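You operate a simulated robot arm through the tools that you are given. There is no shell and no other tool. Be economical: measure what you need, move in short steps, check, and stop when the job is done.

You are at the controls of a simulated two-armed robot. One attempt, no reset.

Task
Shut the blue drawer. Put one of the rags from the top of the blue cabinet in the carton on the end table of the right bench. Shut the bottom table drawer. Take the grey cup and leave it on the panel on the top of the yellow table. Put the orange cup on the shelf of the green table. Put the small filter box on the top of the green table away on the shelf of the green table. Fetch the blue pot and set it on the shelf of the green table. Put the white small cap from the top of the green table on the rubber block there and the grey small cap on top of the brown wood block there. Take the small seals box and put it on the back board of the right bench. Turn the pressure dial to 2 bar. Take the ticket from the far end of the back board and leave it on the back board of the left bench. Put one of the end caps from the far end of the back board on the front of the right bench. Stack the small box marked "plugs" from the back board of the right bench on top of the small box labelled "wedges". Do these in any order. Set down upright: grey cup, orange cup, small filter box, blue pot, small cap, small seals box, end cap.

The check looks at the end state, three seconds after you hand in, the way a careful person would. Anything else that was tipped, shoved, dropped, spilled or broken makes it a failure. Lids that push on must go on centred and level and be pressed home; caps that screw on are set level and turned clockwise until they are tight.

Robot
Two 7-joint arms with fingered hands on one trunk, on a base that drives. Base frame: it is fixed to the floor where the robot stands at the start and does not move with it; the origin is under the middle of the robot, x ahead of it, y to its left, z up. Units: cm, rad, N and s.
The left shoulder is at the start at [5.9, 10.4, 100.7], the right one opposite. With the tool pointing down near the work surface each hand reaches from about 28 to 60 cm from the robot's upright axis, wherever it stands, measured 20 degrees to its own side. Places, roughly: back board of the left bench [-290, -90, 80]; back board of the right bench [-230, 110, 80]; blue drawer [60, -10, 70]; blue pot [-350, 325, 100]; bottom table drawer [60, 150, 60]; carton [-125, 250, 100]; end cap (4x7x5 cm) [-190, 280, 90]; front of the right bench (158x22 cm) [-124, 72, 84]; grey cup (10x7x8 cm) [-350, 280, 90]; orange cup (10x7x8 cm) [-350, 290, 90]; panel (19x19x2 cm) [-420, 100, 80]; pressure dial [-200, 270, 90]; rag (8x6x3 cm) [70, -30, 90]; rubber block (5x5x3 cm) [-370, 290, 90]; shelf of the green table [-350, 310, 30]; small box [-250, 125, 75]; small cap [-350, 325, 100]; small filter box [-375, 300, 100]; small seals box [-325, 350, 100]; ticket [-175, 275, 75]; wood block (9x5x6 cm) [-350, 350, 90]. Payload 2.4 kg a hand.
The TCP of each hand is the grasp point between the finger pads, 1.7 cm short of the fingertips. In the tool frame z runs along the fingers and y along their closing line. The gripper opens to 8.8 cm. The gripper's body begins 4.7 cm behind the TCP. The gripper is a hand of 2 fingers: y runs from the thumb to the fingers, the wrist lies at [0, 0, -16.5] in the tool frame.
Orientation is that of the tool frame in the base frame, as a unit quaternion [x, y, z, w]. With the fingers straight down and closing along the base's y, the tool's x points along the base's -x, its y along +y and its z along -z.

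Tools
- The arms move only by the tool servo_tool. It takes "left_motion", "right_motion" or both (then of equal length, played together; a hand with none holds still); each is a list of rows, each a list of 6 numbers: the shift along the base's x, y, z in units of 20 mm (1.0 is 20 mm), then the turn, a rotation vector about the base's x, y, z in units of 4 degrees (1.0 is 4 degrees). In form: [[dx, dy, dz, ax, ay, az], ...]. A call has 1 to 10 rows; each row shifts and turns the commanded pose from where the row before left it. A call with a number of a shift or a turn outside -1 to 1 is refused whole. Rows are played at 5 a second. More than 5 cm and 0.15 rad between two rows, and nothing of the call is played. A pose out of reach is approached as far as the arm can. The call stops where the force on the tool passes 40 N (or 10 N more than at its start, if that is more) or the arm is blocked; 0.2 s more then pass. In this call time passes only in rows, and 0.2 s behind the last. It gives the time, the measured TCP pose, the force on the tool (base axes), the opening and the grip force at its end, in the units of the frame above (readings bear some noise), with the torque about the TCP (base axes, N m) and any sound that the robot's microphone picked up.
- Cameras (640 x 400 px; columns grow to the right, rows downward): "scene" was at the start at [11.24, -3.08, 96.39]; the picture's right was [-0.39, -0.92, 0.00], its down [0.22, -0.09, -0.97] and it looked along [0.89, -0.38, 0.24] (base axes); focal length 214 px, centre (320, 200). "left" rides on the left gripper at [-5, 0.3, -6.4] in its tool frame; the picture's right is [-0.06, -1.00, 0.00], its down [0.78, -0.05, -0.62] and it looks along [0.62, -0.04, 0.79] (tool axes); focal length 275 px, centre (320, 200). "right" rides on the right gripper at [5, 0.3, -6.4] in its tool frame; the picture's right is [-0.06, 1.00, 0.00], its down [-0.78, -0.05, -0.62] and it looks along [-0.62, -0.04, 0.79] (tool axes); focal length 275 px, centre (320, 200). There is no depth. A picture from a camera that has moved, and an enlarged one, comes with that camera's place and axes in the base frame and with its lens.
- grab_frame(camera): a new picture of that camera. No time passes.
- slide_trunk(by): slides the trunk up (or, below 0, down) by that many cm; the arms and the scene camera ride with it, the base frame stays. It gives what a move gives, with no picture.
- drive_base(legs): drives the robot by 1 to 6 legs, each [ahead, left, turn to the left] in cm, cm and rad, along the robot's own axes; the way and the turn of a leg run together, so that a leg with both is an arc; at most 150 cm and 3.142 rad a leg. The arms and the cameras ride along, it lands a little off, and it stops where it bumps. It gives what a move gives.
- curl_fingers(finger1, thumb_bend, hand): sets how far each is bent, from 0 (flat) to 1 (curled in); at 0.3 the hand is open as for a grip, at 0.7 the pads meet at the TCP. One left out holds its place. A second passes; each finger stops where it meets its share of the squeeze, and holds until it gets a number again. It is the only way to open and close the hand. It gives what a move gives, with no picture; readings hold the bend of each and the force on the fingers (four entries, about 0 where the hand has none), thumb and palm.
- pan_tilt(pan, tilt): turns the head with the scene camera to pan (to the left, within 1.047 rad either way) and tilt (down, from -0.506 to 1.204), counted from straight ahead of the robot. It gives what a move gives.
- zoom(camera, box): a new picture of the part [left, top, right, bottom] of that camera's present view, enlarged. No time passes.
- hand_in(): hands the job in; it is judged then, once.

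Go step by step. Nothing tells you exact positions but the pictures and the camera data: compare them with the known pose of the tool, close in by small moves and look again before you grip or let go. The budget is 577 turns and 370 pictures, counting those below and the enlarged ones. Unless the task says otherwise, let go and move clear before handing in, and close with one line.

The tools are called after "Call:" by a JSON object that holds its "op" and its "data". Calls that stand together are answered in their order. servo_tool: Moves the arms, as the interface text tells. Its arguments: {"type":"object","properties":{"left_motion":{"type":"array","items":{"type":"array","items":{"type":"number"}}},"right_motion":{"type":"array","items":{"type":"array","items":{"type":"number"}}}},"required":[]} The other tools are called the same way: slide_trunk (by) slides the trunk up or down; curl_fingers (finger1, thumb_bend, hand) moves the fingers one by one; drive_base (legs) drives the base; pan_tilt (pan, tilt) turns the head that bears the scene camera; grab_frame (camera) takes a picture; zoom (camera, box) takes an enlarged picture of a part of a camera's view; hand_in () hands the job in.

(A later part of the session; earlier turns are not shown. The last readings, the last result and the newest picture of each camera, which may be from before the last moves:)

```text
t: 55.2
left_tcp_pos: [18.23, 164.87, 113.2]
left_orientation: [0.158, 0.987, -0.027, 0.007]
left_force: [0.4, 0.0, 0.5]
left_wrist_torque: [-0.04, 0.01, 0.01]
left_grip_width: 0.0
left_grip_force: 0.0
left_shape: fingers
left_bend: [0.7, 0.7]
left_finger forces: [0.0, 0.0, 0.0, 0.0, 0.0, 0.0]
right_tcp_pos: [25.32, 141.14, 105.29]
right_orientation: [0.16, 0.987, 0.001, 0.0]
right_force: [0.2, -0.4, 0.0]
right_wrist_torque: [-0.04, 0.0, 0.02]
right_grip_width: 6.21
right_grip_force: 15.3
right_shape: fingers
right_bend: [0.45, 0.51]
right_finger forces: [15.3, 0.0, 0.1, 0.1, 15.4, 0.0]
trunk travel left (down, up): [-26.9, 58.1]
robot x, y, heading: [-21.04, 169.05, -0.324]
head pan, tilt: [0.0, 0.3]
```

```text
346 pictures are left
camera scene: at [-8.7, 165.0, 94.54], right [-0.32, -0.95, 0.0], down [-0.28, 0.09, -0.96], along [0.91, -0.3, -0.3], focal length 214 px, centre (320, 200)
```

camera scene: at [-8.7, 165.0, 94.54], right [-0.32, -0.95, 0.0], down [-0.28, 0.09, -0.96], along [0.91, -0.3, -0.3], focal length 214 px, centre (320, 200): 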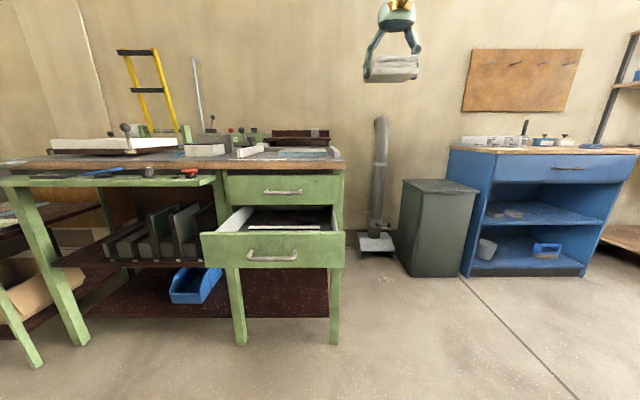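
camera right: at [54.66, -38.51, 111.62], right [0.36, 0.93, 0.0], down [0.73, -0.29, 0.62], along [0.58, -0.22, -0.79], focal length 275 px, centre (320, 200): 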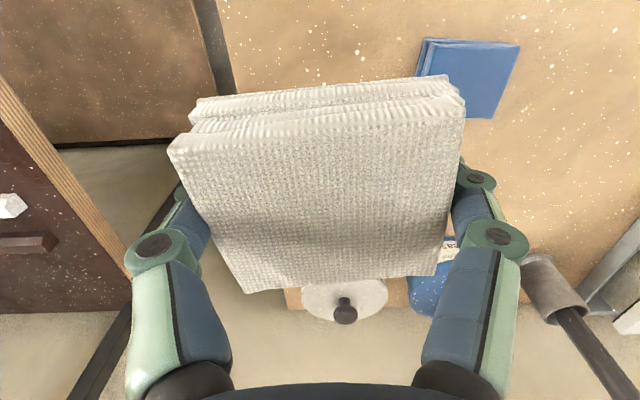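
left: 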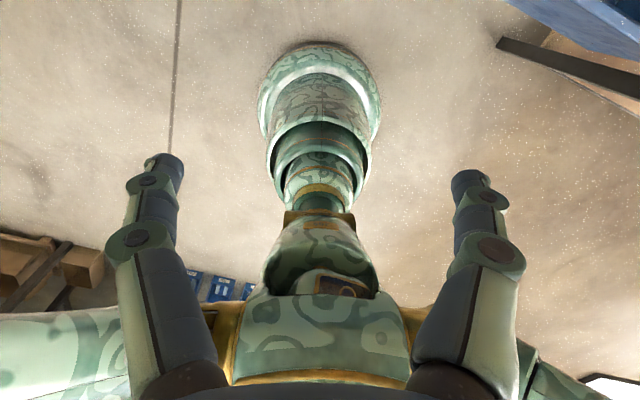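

The bottom drawer front is at about [49.5,161,61], protruding 20 cm. I shift right slightly, lower the trunk and pitch the left hand forward as before.

Call:
{"op": "drive_base", "data": {"legs": [[0, -9, 0]]}}

Call:
{"op": "slide_trunk", "data": {"by": -25}}

Call:
{"op": "servo_tool", "data": {"left_motion": [[0.5, -0.1, -0.8, -0.318, -0.948, 0], [0.5, -0.1, -0.8, -0.318, -0.948, 0], [0.5, -0.1, -0.8, -0.318, -0.948, 0], [0.5, -0.1, -0.8, -0.318, -0.948, 0], [0.5, -0.1, -0.8, -0.318, -0.948, 0], [0.5, -0.1, -0.8, -0.318, -0.948, 0], [0.5, -0.1, -0.8, -0.318, -0.948, 0], [0.5, -0.1, -0.8, -0.318, -0.948, 0], [0.5, -0.1, -0.8, -0.318, -0.948, 0], [0.5, -0.1, -0.8, -0.318, -0.948, 0]]}}

Call:
{"op": "servo_tool", "data": {"left_motion": [[0.5, -0.167, -0.8, -0.318, -0.948, 0], [0.5, -0.167, -0.8, -0.318, -0.948, 0], [0.5, -0.167, -0.8, -0.318, -0.948, 0], [0.5, -0.167, -0.8, -0.318, -0.948, 0], [0.5, -0.167, -0.8, -0.318, -0.948, 0]]}}

Call:
{"op": "grab_frame", "data": {"camera": "scene"}}

```text
t: 56.3
left_tcp_pos: [15.38, 156.31, 113.0]
left_orientation: [0.159, 0.987, -0.027, 0.007]
left_force: [0.2, -0.2, 0.2]
left_wrist_torque: [-0.02, 0.04, 0.0]
left_grip_width: 0.01
left_grip_force: 0.0
left_shape: fingers
left_bend: [0.7, 0.7]
left_finger forces: [0.0, 0.1, 0.0, 0.1, 0.1, 0.0]
right_tcp_pos: [22.46, 132.61, 105.17]
right_orientation: [0.16, 0.987, 0.001, 0.0]
right_force: [-0.4, -0.1, -0.7]
right_wrist_torque: [0.01, -0.01, -0.01]
right_grip_width: 6.21
right_grip_force: 16.0
right_shape: fingers
right_bend: [0.45, 0.51]
right_finger forces: [15.5, 0.0, 0.0, 0.1, 15.4, 0.1]
trunk travel left (down, up): [-26.9, 58.1]
robot x, y, heading: [-23.45, 160.37, -0.324]
head pan, tilt: [0.0, 0.3]
```

```text
t: 58.9
left_tcp_pos: [15.49, 156.36, 88.07]
left_orientation: [0.159, 0.987, -0.027, 0.006]
left_force: [0.0, 0.1, -0.7]
left_wrist_torque: [-0.01, 0.01, -0.01]
left_grip_width: 0.0
left_grip_force: 0.0
left_shape: fingers
left_bend: [0.7, 0.7]
left_finger forces: [0.0, 0.1, 0.0, 0.0, 0.1, 0.1]
right_tcp_pos: [22.39, 132.61, 80.34]
right_orientation: [0.16, 0.987, 0.001, 0.0]
right_force: [-1.4, 0.0, 0.0]
right_wrist_torque: [0.01, -0.01, -0.01]
right_grip_width: 6.17
right_grip_force: 15.6
right_shape: fingers
right_bend: [0.45, 0.51]
right_finger forces: [15.3, 0.0, 0.0, 0.0, 15.5, 0.0]
trunk travel left (down, up): [-1.9, 83.1]
robot x, y, heading: [-23.43, 160.57, -0.322]
head pan, tilt: [0.0, 0.3]
```

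```text
t: 61.1
left_tcp_pos: [25.42, 154.29, 72.04]
left_orientation: [0.158, 0.922, -0.081, 0.344]
left_force: [0.4, 0.5, 0.0]
left_wrist_torque: [-0.01, 0.04, -0.01]
left_grip_width: 0.0
left_grip_force: 0.0
left_shape: fingers
left_bend: [0.7, 0.7]
left_finger forces: [0.0, 0.0, 0.0, 0.1, 0.1, 0.0]
right_tcp_pos: [22.38, 132.43, 80.27]
right_orientation: [0.16, 0.987, 0.001, 0.0]
right_force: [0.3, -0.1, -1.2]
right_wrist_torque: [-0.01, 0.0, -0.01]
right_grip_width: 6.19
right_grip_force: 15.9
right_shape: fingers
right_bend: [0.45, 0.51]
right_finger forces: [15.3, 0.0, 0.1, 0.0, 15.4, 0.1]
trunk travel left (down, up): [-1.9, 83.1]
robot x, y, heading: [-23.83, 160.17, -0.323]
head pan, tilt: [0.0, 0.3]
```

```text
t: 62.3
left_tcp_pos: [30.5, 152.69, 64.09]
left_orientation: [0.15, 0.847, -0.106, 0.498]
left_force: [-0.5, 1.2, -0.1]
left_wrist_torque: [-0.01, 0.01, 0.02]
left_grip_width: 0.0
left_grip_force: 0.1
left_shape: fingers
left_bend: [0.7, 0.7]
left_finger forces: [0.1, 0.1, 0.0, 0.1, 0.1, 0.0]
right_tcp_pos: [22.51, 132.54, 80.17]
right_orientation: [0.16, 0.987, 0.001, 0.001]
right_force: [-0.2, 1.2, -0.5]
right_wrist_torque: [0.02, 0.0, -0.02]
right_grip_width: 6.18
right_grip_force: 15.1
right_shape: fingers
right_bend: [0.45, 0.51]
right_finger forces: [15.3, 0.0, 0.0, 0.0, 15.3, 0.1]
trunk travel left (down, up): [-1.9, 83.1]
robot x, y, heading: [-23.75, 160.3, -0.323]
head pan, tilt: [0.0, 0.3]
```

```text
345 pictures are left
camera scene: at [-10.32, 156.08, 70.06], right [-0.32, -0.95, 0.0], down [-0.28, 0.09, -0.96], along [0.91, -0.3, -0.3], focal length 214 px, centre (320, 200)
```

scene: 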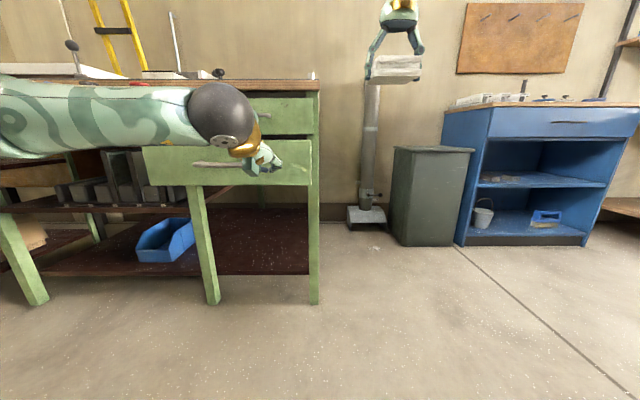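

The fingertips aim at the right part of the drawer face. I extend and then drive to push.

Call:
{"op": "servo_tool", "data": {"left_motion": [[0.948, -0.318, -0.3, 0, 0, 0], [0.948, -0.318, -0.2, 0, 0, 0], [0.948, -0.318, 0, 0, 0, 0], [0.948, -0.318, 0, 0, 0, 0], [0.948, -0.318, 0, 0, 0, 0], [0.948, -0.318, 0, 0, 0, 0], [0.948, -0.318, 0, 0, 0, 0]]}}

Call:
{"op": "grab_frame", "data": {"camera": "scene"}}

```text
t: 63.9
left_tcp_pos: [43.81, 148.14, 63.15]
left_orientation: [0.15, 0.847, -0.105, 0.499]
left_force: [0.2, -0.3, -0.7]
left_wrist_torque: [0.03, 0.04, 0.01]
left_grip_width: 0.0
left_grip_force: 0.4
left_shape: fingers
left_bend: [0.7, 0.7]
left_finger forces: [0.5, 0.0, 0.1, 0.1, 0.0, 0.0]
right_tcp_pos: [22.37, 132.49, 80.29]
right_orientation: [0.161, 0.987, 0.001, 0.0]
right_force: [0.6, -0.5, -1.5]
right_wrist_torque: [0.01, -0.04, 0.03]
right_grip_width: 6.18
right_grip_force: 14.9
right_shape: fingers
right_bend: [0.45, 0.51]
right_finger forces: [15.3, 0.0, 0.0, 0.0, 15.2, 0.0]
trunk travel left (down, up): [-1.9, 83.1]
robot x, y, heading: [-24.25, 160.48, -0.32]
head pan, tilt: [0.0, 0.3]
```

```text
344 pictures are left
camera scene: at [-10.32, 156.08, 70.05], right [-0.32, -0.95, 0.0], down [-0.28, 0.09, -0.96], along [0.91, -0.3, -0.3], focal length 214 px, centre (320, 200)
```

scene: 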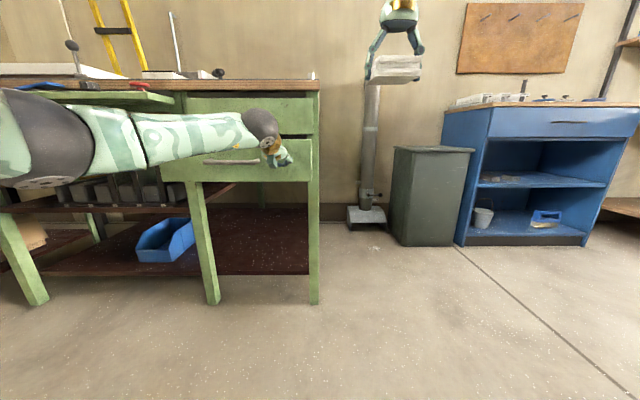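

The drawer is moving. Drive on to push it home.

Call:
{"op": "drive_base", "data": {"legs": [[10, 0, 0]]}}

Call:
{"op": "grab_frame", "data": {"camera": "scene"}}

```text
t: 65.0
left_tcp_pos: [53.11, 145.09, 63.07]
left_orientation: [0.149, 0.847, -0.104, 0.499]
left_force: [0.7, -0.6, -0.2]
left_wrist_torque: [0.01, 0.02, 0.05]
left_grip_width: 0.0
left_grip_force: 0.0
left_shape: fingers
left_bend: [0.7, 0.7]
left_finger forces: [0.0, 0.0, 0.1, 0.0, 0.1, 0.1]
right_tcp_pos: [31.9, 129.32, 80.19]
right_orientation: [0.16, 0.987, 0.001, 0.0]
right_force: [-0.1, -0.3, -1.6]
right_wrist_torque: [0.0, -0.01, -0.03]
right_grip_width: 6.19
right_grip_force: 14.8
right_shape: fingers
right_bend: [0.45, 0.51]
right_finger forces: [15.3, 0.0, 0.0, 0.0, 15.3, 0.1]
trunk travel left (down, up): [-1.9, 83.1]
robot x, y, heading: [-14.12, 157.36, -0.321]
head pan, tilt: [0.0, 0.3]
```

```text
343 pictures are left
camera scene: at [-0.91, 152.94, 70.05], right [-0.32, -0.95, 0.0], down [-0.28, 0.09, -0.96], along [0.91, -0.3, -0.3], focal length 214 px, centre (320, 200)
```

scene: 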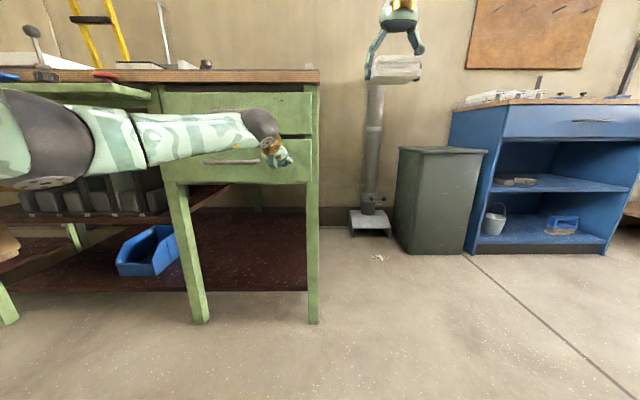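

Call:
{"op": "drive_base", "data": {"legs": [[7, 0, 0]]}}

Call:
{"op": "zoom", "data": {"camera": "scene", "box": [130, 60, 350, 220]}}

```text
t: 66.1
left_tcp_pos: [59.7, 142.93, 63.21]
left_orientation: [0.148, 0.847, -0.104, 0.499]
left_force: [-0.6, 0.4, 0.0]
left_wrist_torque: [0.0, 0.01, 0.0]
left_grip_width: 0.0
left_grip_force: 0.1
left_shape: fingers
left_bend: [0.7, 0.7]
left_finger forces: [0.1, 0.1, 0.0, 0.0, 0.1, 0.0]
right_tcp_pos: [38.5, 127.16, 80.24]
right_orientation: [0.161, 0.987, 0.001, 0.001]
right_force: [-0.3, -0.2, -0.5]
right_wrist_torque: [0.04, -0.02, 0.01]
right_grip_width: 6.19
right_grip_force: 15.2
right_shape: fingers
right_bend: [0.45, 0.51]
right_finger forces: [15.2, 0.0, 0.0, 0.1, 15.2, 0.1]
trunk travel left (down, up): [-1.9, 83.1]
robot x, y, heading: [-7.76, 155.14, -0.322]
head pan, tilt: [0.0, 0.3]
```

```text
2.50 times, centred on (240, 140) of scene
camera zoom: at [5.72, 150.74, 70.05], right [-0.32, -0.95, 0.0], down [-0.28, 0.09, -0.96], along [0.91, -0.3, -0.3], focal length 536 px, centre (520, 350)
```

zoom: 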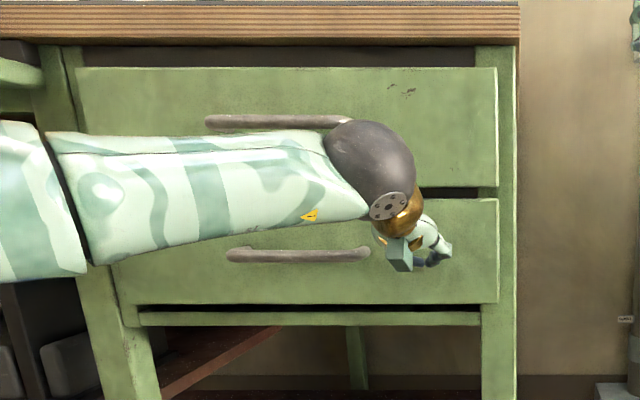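

Almost home; push a few more cm.

Call:
{"op": "drive_base", "data": {"legs": [[4, 0, 0]]}}

Call:
{"op": "zoom", "data": {"camera": "scene", "box": [130, 60, 350, 220]}}

```text
t: 66.8
left_tcp_pos: [60.01, 142.4, 63.03]
left_orientation: [0.152, 0.849, -0.107, 0.494]
left_force: [-19.6, 6.4, 6.1]
left_wrist_torque: [-0.01, 0.03, -0.04]
left_grip_width: 0.0
left_grip_force: 16.2
left_shape: fingers
left_bend: [0.74, 0.75]
left_finger forces: [14.9, 0.1, 0.0, 0.1, 18.7, 0.0]
right_tcp_pos: [39.04, 127.22, 80.28]
right_orientation: [0.159, 0.987, 0.0, 0.001]
right_force: [0.1, 0.1, 0.3]
right_wrist_torque: [0.04, 0.01, 0.0]
right_grip_width: 6.18
right_grip_force: 15.2
right_shape: fingers
right_bend: [0.45, 0.51]
right_finger forces: [15.3, 0.1, 0.0, 0.0, 15.2, 0.0]
trunk travel left (down, up): [-1.9, 83.1]
robot x, y, heading: [-7.19, 154.74, -0.318]
head pan, tilt: [0.0, 0.3]
stopped in leg 1: the force on the tool passed its limit at 64 N (the readings are from after the stop); the commanded pose is now the measured one
```

```text
2.50 times, centred on (240, 140) of scene
camera zoom: at [6.28, 150.56, 70.09], right [-0.32, -0.95, 0.0], down [-0.28, 0.09, -0.96], along [0.91, -0.3, -0.29], focal length 536 px, centre (520, 350)
```

zoom: 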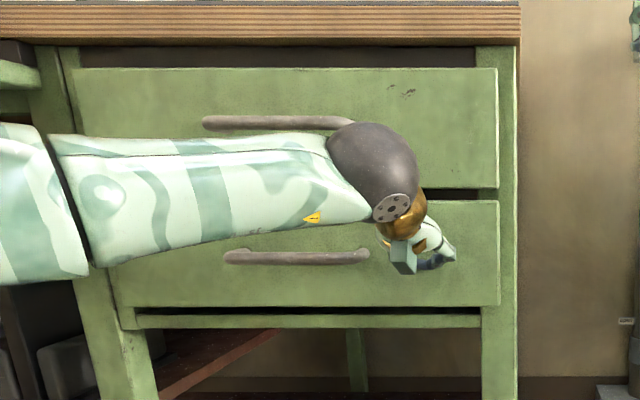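

The drawer hit its stop, flush with the upper one. I back off, restore the left arm, and raise the trunk.

Call:
{"op": "drive_base", "data": {"legs": [[-18, 0, 0]]}}

Call:
{"op": "servo_tool", "data": {"left_motion": [[-0.948, 0.318, 0.8, 0.318, 0.948, 0], [-0.948, 0.318, 0.8, 0.318, 0.948, 0], [-0.948, 0.318, 0.8, 0.318, 0.948, 0], [-0.948, 0.318, 0.8, 0.318, 0.948, 0], [-0.948, 0.318, 0.8, 0.318, 0.948, 0], [-0.948, 0.318, 0.8, 0.318, 0.948, 0], [-0.948, 0.318, 0.8, 0.318, 0.948, 0], [-0.948, 0.318, 0.8, 0.318, 0.948, 0], [-0.948, 0.318, 0.8, 0.318, 0.948, 0], [-0.948, 0.318, 0.8, 0.318, 0.948, 0]]}}

Call:
{"op": "servo_tool", "data": {"left_motion": [[-0.8, 0.25, 0.9, 0.318, 0.948, 0], [-0.8, 0.25, 0.9, 0.318, 0.948, 0], [-0.8, 0.25, 0.9, 0.318, 0.948, 0], [-0.8, 0.25, 0.9, 0.318, 0.948, 0], [-0.8, 0.25, 0.9, 0.318, 0.9, 0]]}}

Call:
{"op": "slide_trunk", "data": {"by": 30}}

Call:
{"op": "grab_frame", "data": {"camera": "scene"}}

```text
t: 68.3
left_tcp_pos: [43.21, 148.0, 62.89]
left_orientation: [0.151, 0.85, -0.106, 0.494]
left_force: [-0.2, 1.7, -0.4]
left_wrist_torque: [-0.01, 0.01, -0.08]
left_grip_width: 0.0
left_grip_force: 0.0
left_shape: fingers
left_bend: [0.7, 0.7]
left_finger forces: [0.0, 0.0, 0.0, 0.0, 0.0, 0.0]
right_tcp_pos: [22.29, 132.64, 80.15]
right_orientation: [0.158, 0.987, 0.001, 0.0]
right_force: [-0.2, 0.1, 0.1]
right_wrist_torque: [-0.04, -0.02, 0.01]
right_grip_width: 6.18
right_grip_force: 15.2
right_shape: fingers
right_bend: [0.45, 0.51]
right_finger forces: [15.3, 0.0, 0.0, 0.1, 15.4, 0.0]
trunk travel left (down, up): [-1.9, 83.1]
robot x, y, heading: [-24.01, 160.68, -0.319]
head pan, tilt: [0.0, 0.3]
```

```text
t: 70.5
left_tcp_pos: [24.09, 154.48, 78.91]
left_orientation: [0.161, 0.97, -0.057, 0.171]
left_force: [-0.3, -1.1, 0.8]
left_wrist_torque: [-0.03, 0.01, -0.02]
left_grip_width: 0.0
left_grip_force: 0.0
left_shape: fingers
left_bend: [0.7, 0.7]
left_finger forces: [0.0, 0.0, 0.0, 0.0, 0.0, 0.0]
right_tcp_pos: [22.18, 132.66, 80.09]
right_orientation: [0.159, 0.987, 0.0, 0.001]
right_force: [-0.3, -0.2, -0.1]
right_wrist_torque: [0.01, 0.0, 0.05]
right_grip_width: 6.2
right_grip_force: 15.1
right_shape: fingers
right_bend: [0.45, 0.51]
right_finger forces: [15.2, 0.0, 0.0, 0.1, 15.3, 0.0]
trunk travel left (down, up): [-1.9, 83.1]
robot x, y, heading: [-24.11, 160.35, -0.318]
head pan, tilt: [0.0, 0.3]
```

```text
t: 71.7
left_tcp_pos: [16.2, 156.97, 87.92]
left_orientation: [0.159, 0.987, -0.029, 0.001]
left_force: [-0.1, 0.8, 0.0]
left_wrist_torque: [0.0, -0.01, 0.04]
left_grip_width: 0.0
left_grip_force: 0.2
left_shape: fingers
left_bend: [0.7, 0.7]
left_finger forces: [0.0, 0.0, 0.1, 0.0, 0.0, 0.0]
right_tcp_pos: [22.26, 132.6, 80.2]
right_orientation: [0.159, 0.987, 0.001, 0.0]
right_force: [0.1, -0.3, -1.2]
right_wrist_torque: [-0.02, 0.01, 0.02]
right_grip_width: 6.17
right_grip_force: 15.9
right_shape: fingers
right_bend: [0.45, 0.51]
right_finger forces: [15.3, 0.1, 0.0, 0.0, 15.3, 0.0]
trunk travel left (down, up): [-1.9, 83.1]
robot x, y, heading: [-24.15, 160.35, -0.32]
head pan, tilt: [0.0, 0.3]
```

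```text
t: 74.7
left_tcp_pos: [16.25, 156.96, 117.8]
left_orientation: [0.159, 0.987, -0.03, 0.003]
left_force: [-0.3, 1.2, 0.0]
left_wrist_torque: [0.0, -0.02, -0.01]
left_grip_width: 0.01
left_grip_force: 0.1
left_shape: fingers
left_bend: [0.7, 0.7]
left_finger forces: [0.1, 0.0, 0.1, 0.0, 0.0, 0.0]
right_tcp_pos: [22.26, 132.65, 110.19]
right_orientation: [0.158, 0.987, 0.0, -0.001]
right_force: [0.0, -0.1, 1.0]
right_wrist_torque: [0.0, 0.02, 0.0]
right_grip_width: 6.16
right_grip_force: 15.3
right_shape: fingers
right_bend: [0.45, 0.51]
right_finger forces: [15.2, 0.1, 0.0, 0.0, 15.3, 0.0]
trunk travel left (down, up): [-31.9, 53.1]
robot x, y, heading: [-24.21, 160.89, -0.318]
head pan, tilt: [0.0, 0.3]
```

```text
340 pictures are left
camera scene: at [-11.91, 156.6, 99.54], right [-0.32, -0.95, 0.0], down [-0.28, 0.09, -0.96], along [0.91, -0.3, -0.3], focal length 214 px, centre (320, 200)
```

scene: 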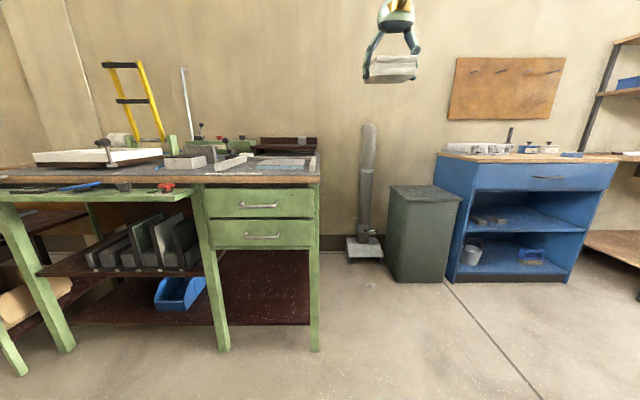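

Both drawers shut. Now I turn toward the carton and right bench.

Call:
{"op": "drive_base", "data": {"legs": [[0, 0, 2.75]]}}

Call:
{"op": "grab_frame", "data": {"camera": "scene"}}

```text
t: 81.6
left_tcp_pos: [-60.3, 178.33, 117.69]
left_orientation: [0.94, -0.339, 0.003, -0.03]
left_force: [0.4, -0.4, -0.7]
left_wrist_torque: [0.01, 0.0, -0.04]
left_grip_width: 0.0
left_grip_force: 0.0
left_shape: fingers
left_bend: [0.7, 0.7]
left_finger forces: [0.1, 0.0, 0.0, 0.0, 0.1, 0.1]
right_tcp_pos: [-57.11, 203.05, 110.25]
right_orientation: [0.941, -0.338, 0.0, 0.0]
right_force: [0.1, 0.4, -0.8]
right_wrist_torque: [0.01, -0.04, -0.02]
right_grip_width: 6.13
right_grip_force: 14.4
right_shape: fingers
right_bend: [0.45, 0.51]
right_finger forces: [14.8, 0.0, 0.1, 0.1, 14.9, 0.1]
trunk travel left (down, up): [-31.9, 53.1]
robot x, y, heading: [-24.01, 160.0, 2.452]
head pan, tilt: [0.0, 0.3]
```

```text
339 pictures are left
camera scene: at [-33.59, 168.61, 99.55], right [0.64, 0.77, 0.0], down [0.23, -0.19, -0.96], along [-0.74, 0.61, -0.3], focal length 214 px, centre (320, 200)
```

scene: 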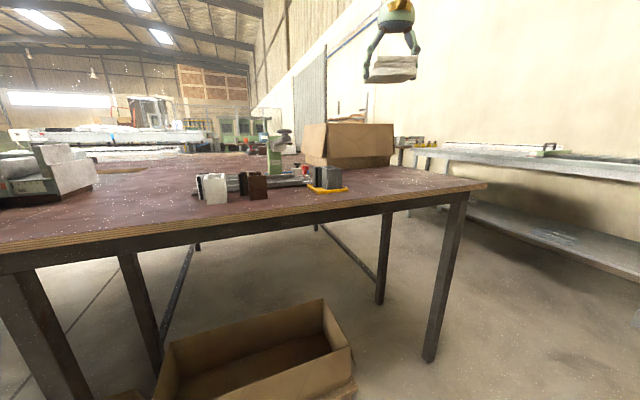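

The carton stands on the end table ahead. I zoom in.

Call:
{"op": "zoom", "data": {"camera": "scene", "box": [180, 90, 440, 240]}}

Call:
{"op": "zoom", "data": {"camera": "scene", "box": [0, 80, 220, 220]}}

```text
2.46 times, centred on (310, 165) of scene
camera zoom: at [-33.59, 168.61, 99.55], right [0.64, 0.77, 0.0], down [0.23, -0.19, -0.96], along [-0.74, 0.61, -0.3], focal length 528 px, centre (345, 286)
```

zoom: 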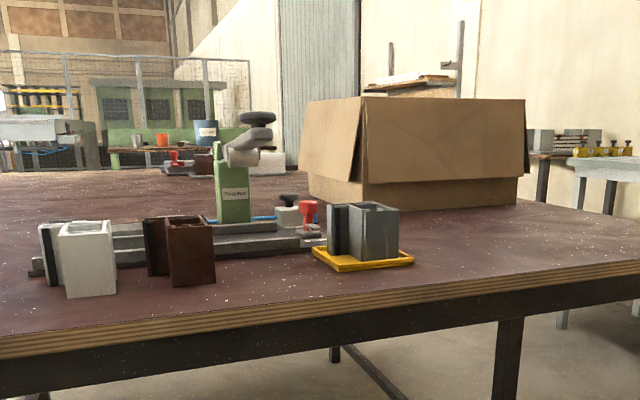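

```text
2.86 times, centred on (110, 150) of scene
camera zoom: at [-33.59, 168.61, 99.55], right [0.64, 0.77, 0.0], down [0.23, -0.19, -0.96], along [-0.74, 0.61, -0.3], focal length 613 px, centre (920, 343)
```

zoom: 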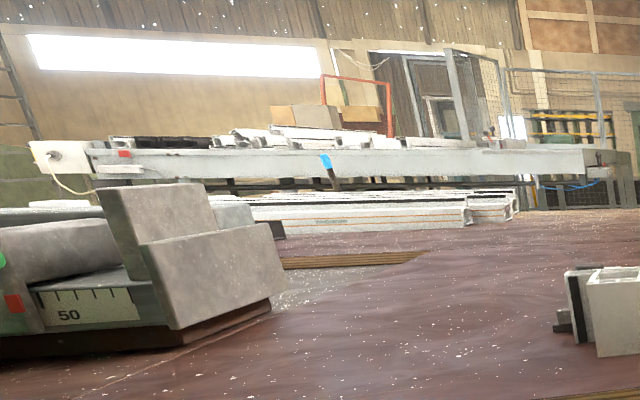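

The carton is close to the end edge of the table, so I go around into the aisle on that end. Raise the trunk and drive round the corner.

Call:
{"op": "slide_trunk", "data": {"by": 12}}

Call:
{"op": "drive_base", "data": {"legs": [[0, 0, -1.19], [79, 0, 0], [0, 0, 0.774], [56, 0, 0], [0, 0, 0.774]]}}

Call:
{"op": "grab_frame", "data": {"camera": "scene"}}

```text
t: 83.1
left_tcp_pos: [-60.42, 178.36, 129.76]
left_orientation: [0.941, -0.338, 0.003, -0.029]
left_force: [0.2, 0.0, -0.9]
left_wrist_torque: [-0.02, 0.0, -0.03]
left_grip_width: 0.0
left_grip_force: 0.0
left_shape: fingers
left_bend: [0.7, 0.7]
left_finger forces: [0.0, 0.0, 0.1, 0.1, 0.0, 0.0]
right_tcp_pos: [-56.68, 202.8, 122.99]
right_orientation: [0.941, -0.338, -0.007, -0.003]
right_force: [-0.6, -0.7, -0.2]
right_wrist_torque: [0.0, -0.02, 0.0]
right_grip_width: 6.15
right_grip_force: 14.7
right_shape: fingers
right_bend: [0.45, 0.51]
right_finger forces: [14.9, 0.0, 0.0, 0.1, 14.9, 0.1]
trunk travel left (down, up): [-43.9, 41.1]
robot x, y, heading: [-23.91, 160.83, 2.452]
head pan, tilt: [0.0, 0.3]
```

```text
t: 97.2
left_tcp_pos: [-65.47, 288.3, 129.86]
left_orientation: [0.986, -0.164, -0.002, -0.03]
left_force: [0.4, -0.5, -0.5]
left_wrist_torque: [0.06, 0.03, 0.0]
left_grip_width: 0.0
left_grip_force: 0.0
left_shape: fingers
left_bend: [0.7, 0.7]
left_finger forces: [0.0, 0.1, 0.1, 0.0, 0.0, 0.0]
right_tcp_pos: [-70.68, 312.59, 122.97]
right_orientation: [0.986, -0.164, -0.008, -0.003]
right_force: [0.2, 0.9, -0.3]
right_wrist_torque: [0.02, 0.0, 0.02]
right_grip_width: 6.13
right_grip_force: 14.9
right_shape: fingers
right_bend: [0.45, 0.51]
right_finger forces: [14.5, 0.1, 0.0, 0.0, 14.6, 0.0]
trunk travel left (down, up): [-43.9, 41.1]
robot x, y, heading: [-25.34, 284.42, 2.812]
head pan, tilt: [0.0, 0.3]
```

```text
336 pictures are left
camera scene: at [-36.64, 288.5, 111.62], right [0.32, 0.95, 0.0], down [0.28, -0.1, -0.96], along [-0.9, 0.31, -0.3], focal length 214 px, centre (320, 200)
```

scene: 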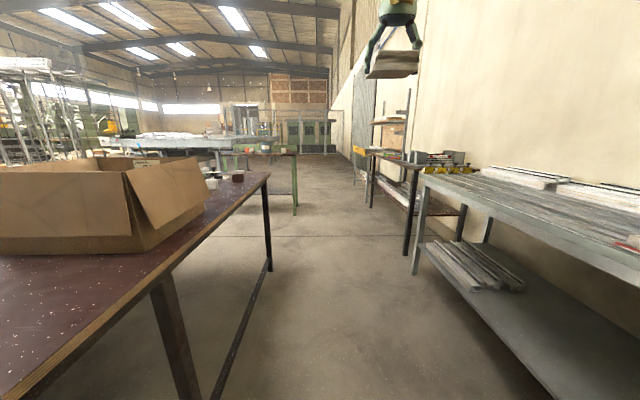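

The aisle is clear and the carton centre is near [−117,253]. I drive alongside and turn to face it, right hand raised.

Call:
{"op": "drive_base", "data": {"legs": [[69, 0, 0], [0, 0, 1.57]]}}

Call:
{"op": "pan_tilt", "data": {"pan": 0, "tilt": 0.6}}

Call:
{"op": "grab_frame", "data": {"camera": "scene"}}

Call:
{"op": "grab_frame", "data": {"camera": "right"}}

```text
t: 104.8
left_tcp_pos: [-93.91, 266.5, 129.83]
left_orientation: [0.812, 0.583, -0.022, -0.019]
left_force: [-0.3, -0.5, -0.8]
left_wrist_torque: [0.0, 0.0, 0.0]
left_grip_width: 0.0
left_grip_force: 0.0
left_shape: fingers
left_bend: [0.7, 0.7]
left_finger forces: [0.1, 0.0, 0.0, 0.0, 0.1, 0.1]
right_tcp_pos: [-118.25, 261.15, 123.0]
right_orientation: [0.812, 0.583, -0.007, 0.004]
right_force: [-0.6, 0.0, -0.3]
right_wrist_torque: [-0.04, -0.02, -0.02]
right_grip_width: 6.11
right_grip_force: 14.6
right_shape: fingers
right_bend: [0.45, 0.51]
right_finger forces: [14.5, 0.0, 0.1, 0.1, 14.4, 0.1]
trunk travel left (down, up): [-43.9, 41.1]
robot x, y, heading: [-90.48, 306.95, -1.895]
head pan, tilt: [0.0, 0.3]
```

```text
t: 105.6
left_tcp_pos: [-94.04, 266.44, 129.83]
left_orientation: [0.812, 0.583, -0.022, -0.019]
left_force: [-0.3, -0.1, 1.0]
left_wrist_torque: [0.02, -0.02, 0.0]
left_grip_width: 0.0
left_grip_force: 0.1
left_shape: fingers
left_bend: [0.7, 0.7]
left_finger forces: [0.1, 0.0, 0.1, 0.0, 0.0, 0.1]
right_tcp_pos: [-118.06, 261.0, 122.97]
right_orientation: [0.812, 0.583, -0.007, 0.003]
right_force: [-0.1, 0.2, -0.9]
right_wrist_torque: [0.02, 0.03, 0.02]
right_grip_width: 6.11
right_grip_force: 14.3
right_shape: fingers
right_bend: [0.45, 0.51]
right_finger forces: [14.5, 0.0, 0.0, 0.1, 14.3, 0.0]
trunk travel left (down, up): [-43.9, 41.1]
robot x, y, heading: [-90.57, 306.6, -1.899]
head pan, tilt: [0.0, 0.6]
```

```text
335 pictures are left
camera scene: at [-93.88, 295.65, 108.87], right [-0.95, 0.32, 0.0], down [0.18, 0.53, -0.83], along [-0.26, -0.78, -0.56], focal length 214 px, centre (320, 200)
```

scene: 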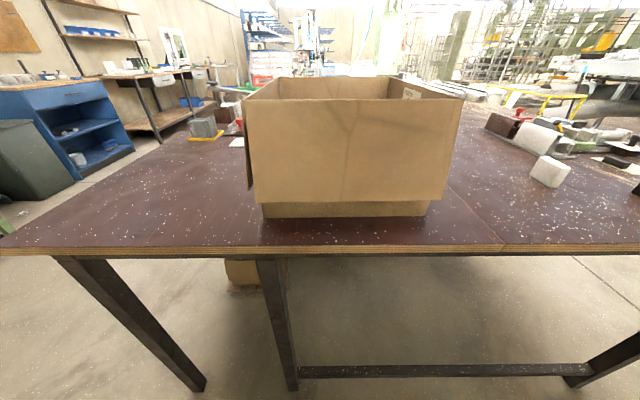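

```text
334 pictures are left
camera right: at [-116.36, 265.66, 129.29], right [0.93, -0.38, 0.0], down [-0.29, -0.72, 0.63], along [-0.24, -0.58, -0.78], focal length 275 px, centre (320, 200)
```

right: 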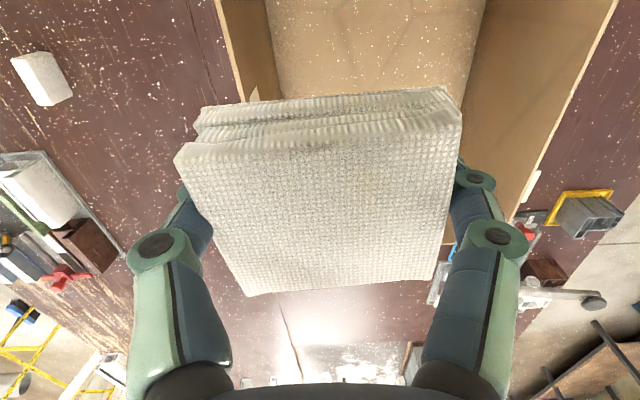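

The carton opening is centred about [−113.5,253], rim z about 103.5. I move the rag over it and look.

Call:
{"op": "servo_tool", "data": {"right_motion": [[0.56, -0.94, 0, 0, 0, 0], [0.56, -0.94, 0, 0, 0, 0], [0.56, -0.94, -0.5, 0, 0, 0], [0.56, -0.94, -0.5, 0, 0, 0]]}}

Call:
{"op": "grab_frame", "data": {"camera": "right"}}

Call:
{"op": "grab_frame", "data": {"camera": "scene"}}

```text
t: 106.6
left_tcp_pos: [-94.03, 266.46, 129.78]
left_orientation: [0.812, 0.584, -0.022, -0.019]
left_force: [0.3, 0.3, -0.1]
left_wrist_torque: [-0.01, 0.0, -0.02]
left_grip_width: 0.0
left_grip_force: 0.1
left_shape: fingers
left_bend: [0.7, 0.7]
left_finger forces: [0.1, 0.0, 0.0, 0.0, 0.1, 0.0]
right_tcp_pos: [-116.36, 260.31, 121.61]
right_orientation: [0.812, 0.584, -0.007, 0.004]
right_force: [-0.3, 0.4, -0.6]
right_wrist_torque: [-0.02, -0.01, -0.02]
right_grip_width: 6.14
right_grip_force: 14.1
right_shape: fingers
right_bend: [0.45, 0.51]
right_finger forces: [14.4, 0.0, 0.0, 0.0, 14.4, 0.0]
right hand out of reach, approached as far as the arm can: row 1, 2, 3, 4
trunk travel left (down, up): [-43.9, 41.1]
robot x, y, heading: [-90.03, 306.71, -1.894]
head pan, tilt: [0.0, 0.6]
```

```text
333 pictures are left
camera right: at [-114.41, 264.79, 127.96], right [0.93, -0.38, 0.0], down [-0.29, -0.72, 0.63], along [-0.24, -0.58, -0.78], focal length 275 px, centre (320, 200)
```

right: 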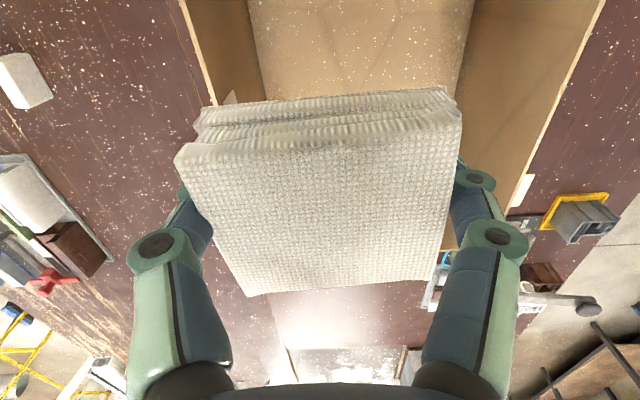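

```text
332 pictures are left
camera scene: at [-93.86, 295.65, 108.87], right [-0.95, 0.32, 0.0], down [0.18, 0.54, -0.82], along [-0.26, -0.78, -0.57], focal length 214 px, centre (320, 200)
```

scene: 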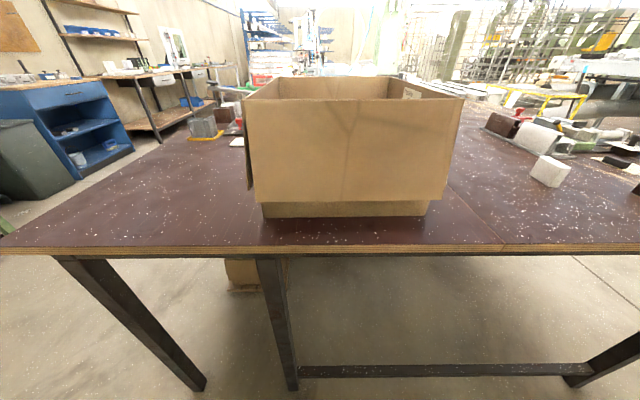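

Reach limit with the hand so high; I drive in 5 cm and lower a little with the hand before reaching over.

Call:
{"op": "drive_base", "data": {"legs": [[5, 0, 0]]}}

Call:
{"op": "servo_tool", "data": {"right_motion": [[0.5, 0, -0.6, 0, 0, 0], [0.5, 0, -0.6, 0, 0, 0], [0.5, -0.3, -0.6, 0, 0, 0], [0.0, -0.3, -0.6, 0, 0, 0]]}}

Call:
{"op": "grab_frame", "data": {"camera": "right"}}

```text
t: 107.5
left_tcp_pos: [-95.62, 261.56, 129.89]
left_orientation: [0.812, 0.583, -0.023, -0.02]
left_force: [0.6, -0.3, -0.1]
left_wrist_torque: [-0.01, 0.01, -0.01]
left_grip_width: 0.0
left_grip_force: 0.0
left_shape: fingers
left_bend: [0.7, 0.7]
left_finger forces: [0.0, 0.1, 0.0, 0.0, 0.1, 0.0]
right_tcp_pos: [-117.91, 255.44, 121.7]
right_orientation: [0.812, 0.583, -0.007, 0.004]
right_force: [0.2, -0.6, -0.8]
right_wrist_torque: [0.03, -0.01, 0.0]
right_grip_width: 6.12
right_grip_force: 14.7
right_shape: fingers
right_bend: [0.45, 0.51]
right_finger forces: [14.4, 0.0, 0.1, 0.1, 14.4, 0.0]
trunk travel left (down, up): [-43.9, 41.1]
robot x, y, heading: [-91.67, 302.05, -1.899]
head pan, tilt: [0.0, 0.6]
```

```text
t: 108.5
left_tcp_pos: [-95.6, 261.74, 129.88]
left_orientation: [0.812, 0.583, -0.022, -0.02]
left_force: [0.7, -0.5, -0.6]
left_wrist_torque: [0.0, 0.04, 0.0]
left_grip_width: 0.01
left_grip_force: 0.1
left_shape: fingers
left_bend: [0.7, 0.7]
left_finger forces: [0.1, 0.0, 0.1, 0.0, 0.0, 0.0]
right_tcp_pos: [-115.02, 254.31, 116.78]
right_orientation: [0.812, 0.583, -0.008, 0.004]
right_force: [0.3, -0.1, -0.2]
right_wrist_torque: [0.01, 0.0, 0.02]
right_grip_width: 6.14
right_grip_force: 14.6
right_shape: fingers
right_bend: [0.45, 0.51]
right_finger forces: [14.3, 0.0, 0.1, 0.1, 14.4, 0.0]
trunk travel left (down, up): [-43.9, 41.1]
robot x, y, heading: [-91.79, 302.1, -1.897]
head pan, tilt: [0.0, 0.6]
```

```text
331 pictures are left
camera right: at [-113.06, 258.84, 123.14], right [0.93, -0.38, 0.0], down [-0.29, -0.72, 0.63], along [-0.24, -0.58, -0.78], focal length 275 px, centre (320, 200)
```

right: 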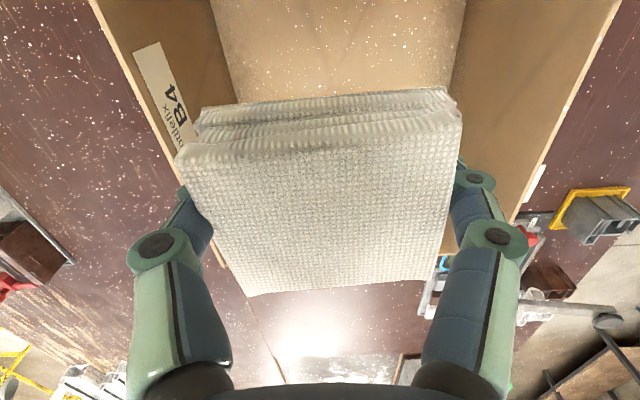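

The hand is within the opening; I shift 3 cm to centre and lower the rag into the carton.

Call:
{"op": "servo_tool", "data": {"right_motion": [[0.45, -0.2, 0, 0, 0, 0], [0.45, -0.2, 0, 0, 0, 0], [0.45, -0.2, -0.5, 0, 0, 0], [0, 0, -1, 0, 0, 0], [0, 0, -1, 0, 0, 0], [0, 0, -1, 0, 0, 0], [0, 0, -1, 0, 0, 0], [0, 0, -1, 0, 0, 0], [0, 0, -1, 0, 0, 0], [0, 0, -1, 0, 0, 0]]}}

Call:
{"op": "grab_frame", "data": {"camera": "right"}}

Call:
{"op": "grab_frame", "data": {"camera": "scene"}}

```text
t: 110.7
left_tcp_pos: [-95.62, 261.72, 129.88]
left_orientation: [0.812, 0.583, -0.021, -0.02]
left_force: [-1.1, -0.1, -0.2]
left_wrist_torque: [0.03, -0.02, 0.02]
left_grip_width: 0.0
left_grip_force: 0.1
left_shape: fingers
left_bend: [0.7, 0.7]
left_finger forces: [0.0, 0.0, 0.1, 0.0, 0.1, 0.0]
right_tcp_pos: [-112.16, 253.11, 101.97]
right_orientation: [0.812, 0.584, -0.007, 0.006]
right_force: [-0.1, -0.5, -0.4]
right_wrist_torque: [0.01, 0.02, 0.01]
right_grip_width: 6.13
right_grip_force: 14.2
right_shape: fingers
right_bend: [0.45, 0.51]
right_finger forces: [14.3, 0.0, 0.0, 0.0, 14.4, 0.0]
trunk travel left (down, up): [-43.9, 41.1]
robot x, y, heading: [-91.9, 302.15, -1.899]
head pan, tilt: [0.0, 0.6]
```

```text
330 pictures are left
camera right: at [-110.3, 257.65, 108.11], right [0.93, -0.38, 0.0], down [-0.29, -0.72, 0.63], along [-0.24, -0.59, -0.77], focal length 275 px, centre (320, 200)
```

right: 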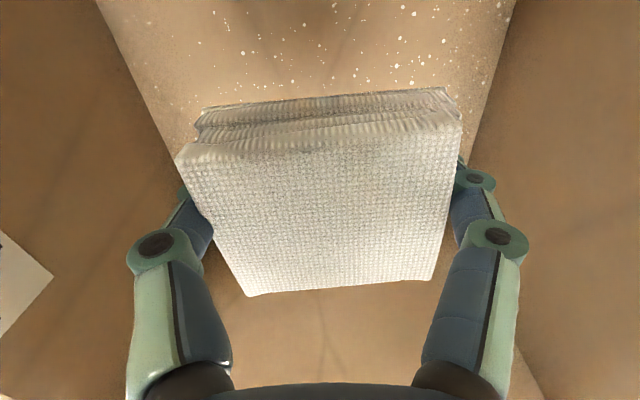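

```text
329 pictures are left
camera scene: at [-95.47, 290.91, 108.87], right [-0.95, 0.32, 0.0], down [0.18, 0.54, -0.82], along [-0.26, -0.78, -0.57], focal length 214 px, centre (320, 200)
```

scene: 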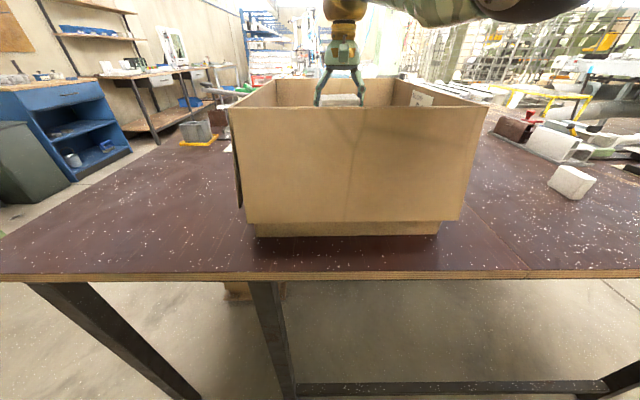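

Centred in the carton; lower further and release.

Call:
{"op": "servo_tool", "data": {"right_motion": [[0, 0, -1, 0, 0, 0], [0, 0, -1, 0, 0, 0], [0, 0, -1, 0, 0, 0], [0, 0, -1, 0, 0, 0], [0, 0, -1, 0, 0, 0], [0, 0, -1, 0, 0, 0]]}}

Call:
{"op": "curl_fingers", "data": {"hand": "right", "finger1": 0.3, "thumb_bend": 0.3}}

Call:
{"op": "servo_tool", "data": {"right_motion": [[0, 0, 1, 0, 0, 0], [0, 0, 1, 0, 0, 0], [0, 0, 1, 0, 0, 0], [0, 0, 1, 0, 0, 0], [0, 0, 1, 0, 0, 0], [0, 0, 1, 0, 0, 0], [0, 0, 1, 0, 0, 0], [0, 0, 1, 0, 0, 0], [0, 0, 1, 0, 0, 0], [0, 0, 1, 0, 0, 0]]}}

Call:
{"op": "servo_tool", "data": {"right_motion": [[0, 0, 1, 0, 0, 0], [0, 0, 1, 0, 0, 0], [0, 0, 1, 0, 0, 0], [0, 0, 1, 0, 0, 0]]}}

Call:
{"op": "grab_frame", "data": {"camera": "right"}}

```text
t: 112.1
left_tcp_pos: [-95.55, 261.78, 129.86]
left_orientation: [0.812, 0.583, -0.023, -0.019]
left_force: [0.2, -0.2, 0.0]
left_wrist_torque: [-0.01, -0.03, 0.0]
left_grip_width: 0.01
left_grip_force: 0.2
left_shape: fingers
left_bend: [0.7, 0.7]
left_finger forces: [0.0, 0.0, 0.1, 0.0, 0.1, 0.0]
right_tcp_pos: [-112.14, 253.89, 89.9]
right_orientation: [0.813, 0.583, -0.007, 0.004]
right_force: [-0.6, -0.5, -0.7]
right_wrist_torque: [-0.01, 0.0, -0.02]
right_grip_width: 6.09
right_grip_force: 13.9
right_shape: fingers
right_bend: [0.45, 0.51]
right_finger forces: [14.2, 0.1, 0.0, 0.0, 14.2, 0.1]
right hand out of reach, approached as far as the arm can: row 6
trunk travel left (down, up): [-43.9, 41.1]
robot x, y, heading: [-91.76, 302.32, -1.897]
head pan, tilt: [0.0, 0.6]
```

```text
t: 113.1
left_tcp_pos: [-95.59, 261.6, 129.77]
left_orientation: [0.812, 0.583, -0.022, -0.019]
left_force: [-0.9, -0.4, 0.6]
left_wrist_torque: [0.01, -0.01, 0.03]
left_grip_width: 0.0
left_grip_force: 0.0
left_shape: fingers
left_bend: [0.7, 0.7]
left_finger forces: [0.1, 0.0, 0.1, 0.0, 0.0, 0.0]
right_tcp_pos: [-112.16, 253.86, 90.01]
right_orientation: [0.812, 0.583, -0.008, 0.005]
right_force: [-0.1, -0.2, -0.5]
right_wrist_torque: [-0.01, 0.01, 0.01]
right_grip_width: 8.35
right_grip_force: 0.0
right_shape: fingers
right_bend: [0.3, 0.3]
right_finger forces: [0.0, 0.1, 0.1, 0.0, 0.0, 0.0]
trunk travel left (down, up): [-43.9, 41.1]
robot x, y, heading: [-91.92, 301.8, -1.897]
head pan, tilt: [0.0, 0.6]
```

```text
t: 115.3
left_tcp_pos: [-95.48, 261.7, 129.89]
left_orientation: [0.812, 0.583, -0.024, -0.019]
left_force: [0.3, 0.0, 0.4]
left_wrist_torque: [0.01, 0.01, 0.0]
left_grip_width: 0.0
left_grip_force: 0.1
left_shape: fingers
left_bend: [0.7, 0.7]
left_finger forces: [0.0, 0.0, 0.0, 0.0, 0.1, 0.1]
right_tcp_pos: [-112.15, 254.0, 109.95]
right_orientation: [0.812, 0.584, -0.006, 0.003]
right_force: [0.8, -1.1, 0.4]
right_wrist_torque: [-0.04, 0.0, 0.02]
right_grip_width: 8.35
right_grip_force: 0.0
right_shape: fingers
right_bend: [0.3, 0.3]
right_finger forces: [0.1, 0.1, 0.1, 0.0, 0.0, 0.0]
trunk travel left (down, up): [-43.9, 41.1]
robot x, y, heading: [-91.72, 302.04, -1.897]
head pan, tilt: [0.0, 0.6]
```

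```text
t: 116.3
left_tcp_pos: [-95.46, 261.67, 129.8]
left_orientation: [0.812, 0.583, -0.022, -0.019]
left_force: [-0.4, -0.4, -0.6]
left_wrist_torque: [-0.01, 0.04, 0.0]
left_grip_width: 0.01
left_grip_force: 0.0
left_shape: fingers
left_bend: [0.7, 0.7]
left_finger forces: [0.0, 0.1, 0.0, 0.0, 0.0, 0.0]
right_tcp_pos: [-112.02, 253.98, 117.97]
right_orientation: [0.812, 0.583, -0.006, 0.004]
right_force: [-0.4, 0.8, -0.4]
right_wrist_torque: [0.02, 0.01, 0.01]
right_grip_width: 8.35
right_grip_force: 0.0
right_shape: fingers
right_bend: [0.3, 0.3]
right_finger forces: [0.0, 0.0, 0.0, 0.0, 0.1, 0.0]
trunk travel left (down, up): [-43.9, 41.1]
robot x, y, heading: [-92.05, 301.98, -1.895]
head pan, tilt: [0.0, 0.6]
```

```text
328 pictures are left
camera right: at [-110.28, 258.46, 124.25], right [0.93, -0.38, 0.0], down [-0.29, -0.72, 0.63], along [-0.24, -0.58, -0.78], focal length 275 px, centre (320, 200)
```

right: 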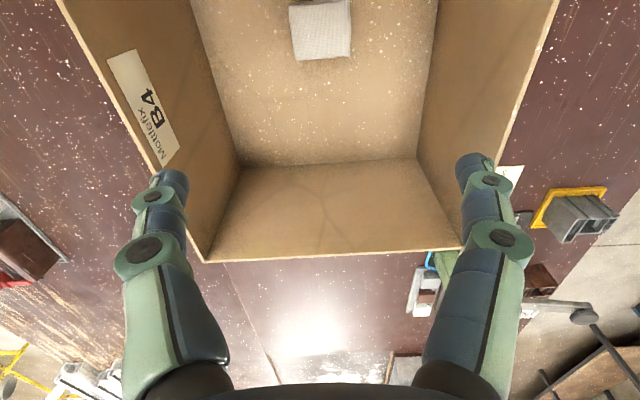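

The rag lies in the carton. I now look to the right for the dial, ticket and end caps.

Call:
{"op": "pan_tilt", "data": {"pan": -0.9, "tilt": 0.4}}

Call:
{"op": "grab_frame", "data": {"camera": "scene"}}

Call:
{"op": "zoom", "data": {"camera": "scene", "box": [120, 80, 420, 260]}}

```text
t: 117.5
left_tcp_pos: [-95.56, 261.8, 129.8]
left_orientation: [0.812, 0.583, -0.023, -0.019]
left_force: [-0.2, -0.4, 0.2]
left_wrist_torque: [0.01, 0.01, 0.04]
left_grip_width: 0.02
left_grip_force: 0.1
left_shape: fingers
left_bend: [0.7, 0.7]
left_finger forces: [0.1, 0.0, 0.0, 0.0, 0.1, 0.0]
right_tcp_pos: [-112.12, 253.83, 117.81]
right_orientation: [0.812, 0.584, -0.008, 0.005]
right_force: [0.7, -0.1, 0.1]
right_wrist_torque: [0.0, 0.01, 0.02]
right_grip_width: 8.38
right_grip_force: 0.1
right_shape: fingers
right_bend: [0.3, 0.3]
right_finger forces: [0.0, 0.0, 0.0, 0.0, 0.0, 0.0]
trunk travel left (down, up): [-43.9, 41.1]
robot x, y, heading: [-91.75, 301.54, -1.895]
head pan, tilt: [-0.901, 0.4]
```

```text
327 pictures are left
camera scene: at [-101.36, 296.16, 110.69], right [-0.34, 0.94, 0.0], down [0.37, 0.13, -0.92], along [-0.87, -0.31, -0.39], focal length 214 px, centre (320, 200)
```

scene: 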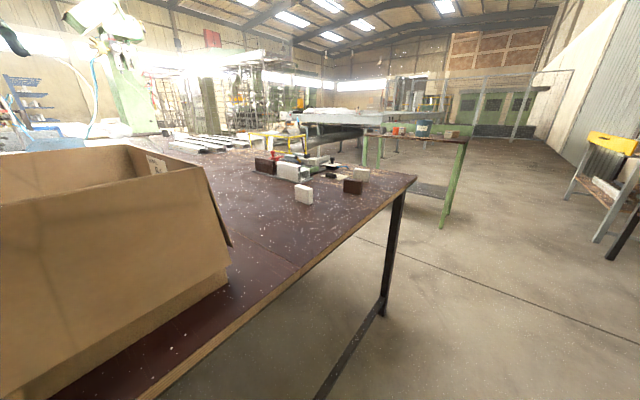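

```text
2.13 times, centred on (270, 170) of scene
camera zoom: at [-101.36, 296.16, 110.69], right [-0.34, 0.94, 0.0], down [0.37, 0.13, -0.92], along [-0.87, -0.31, -0.39], focal length 458 px, centre (427, 264)
```

zoom: 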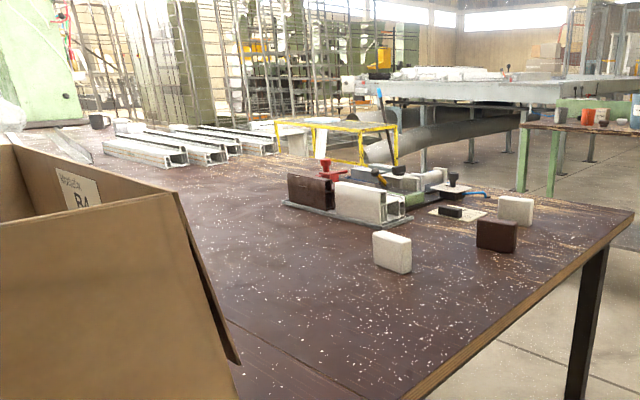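

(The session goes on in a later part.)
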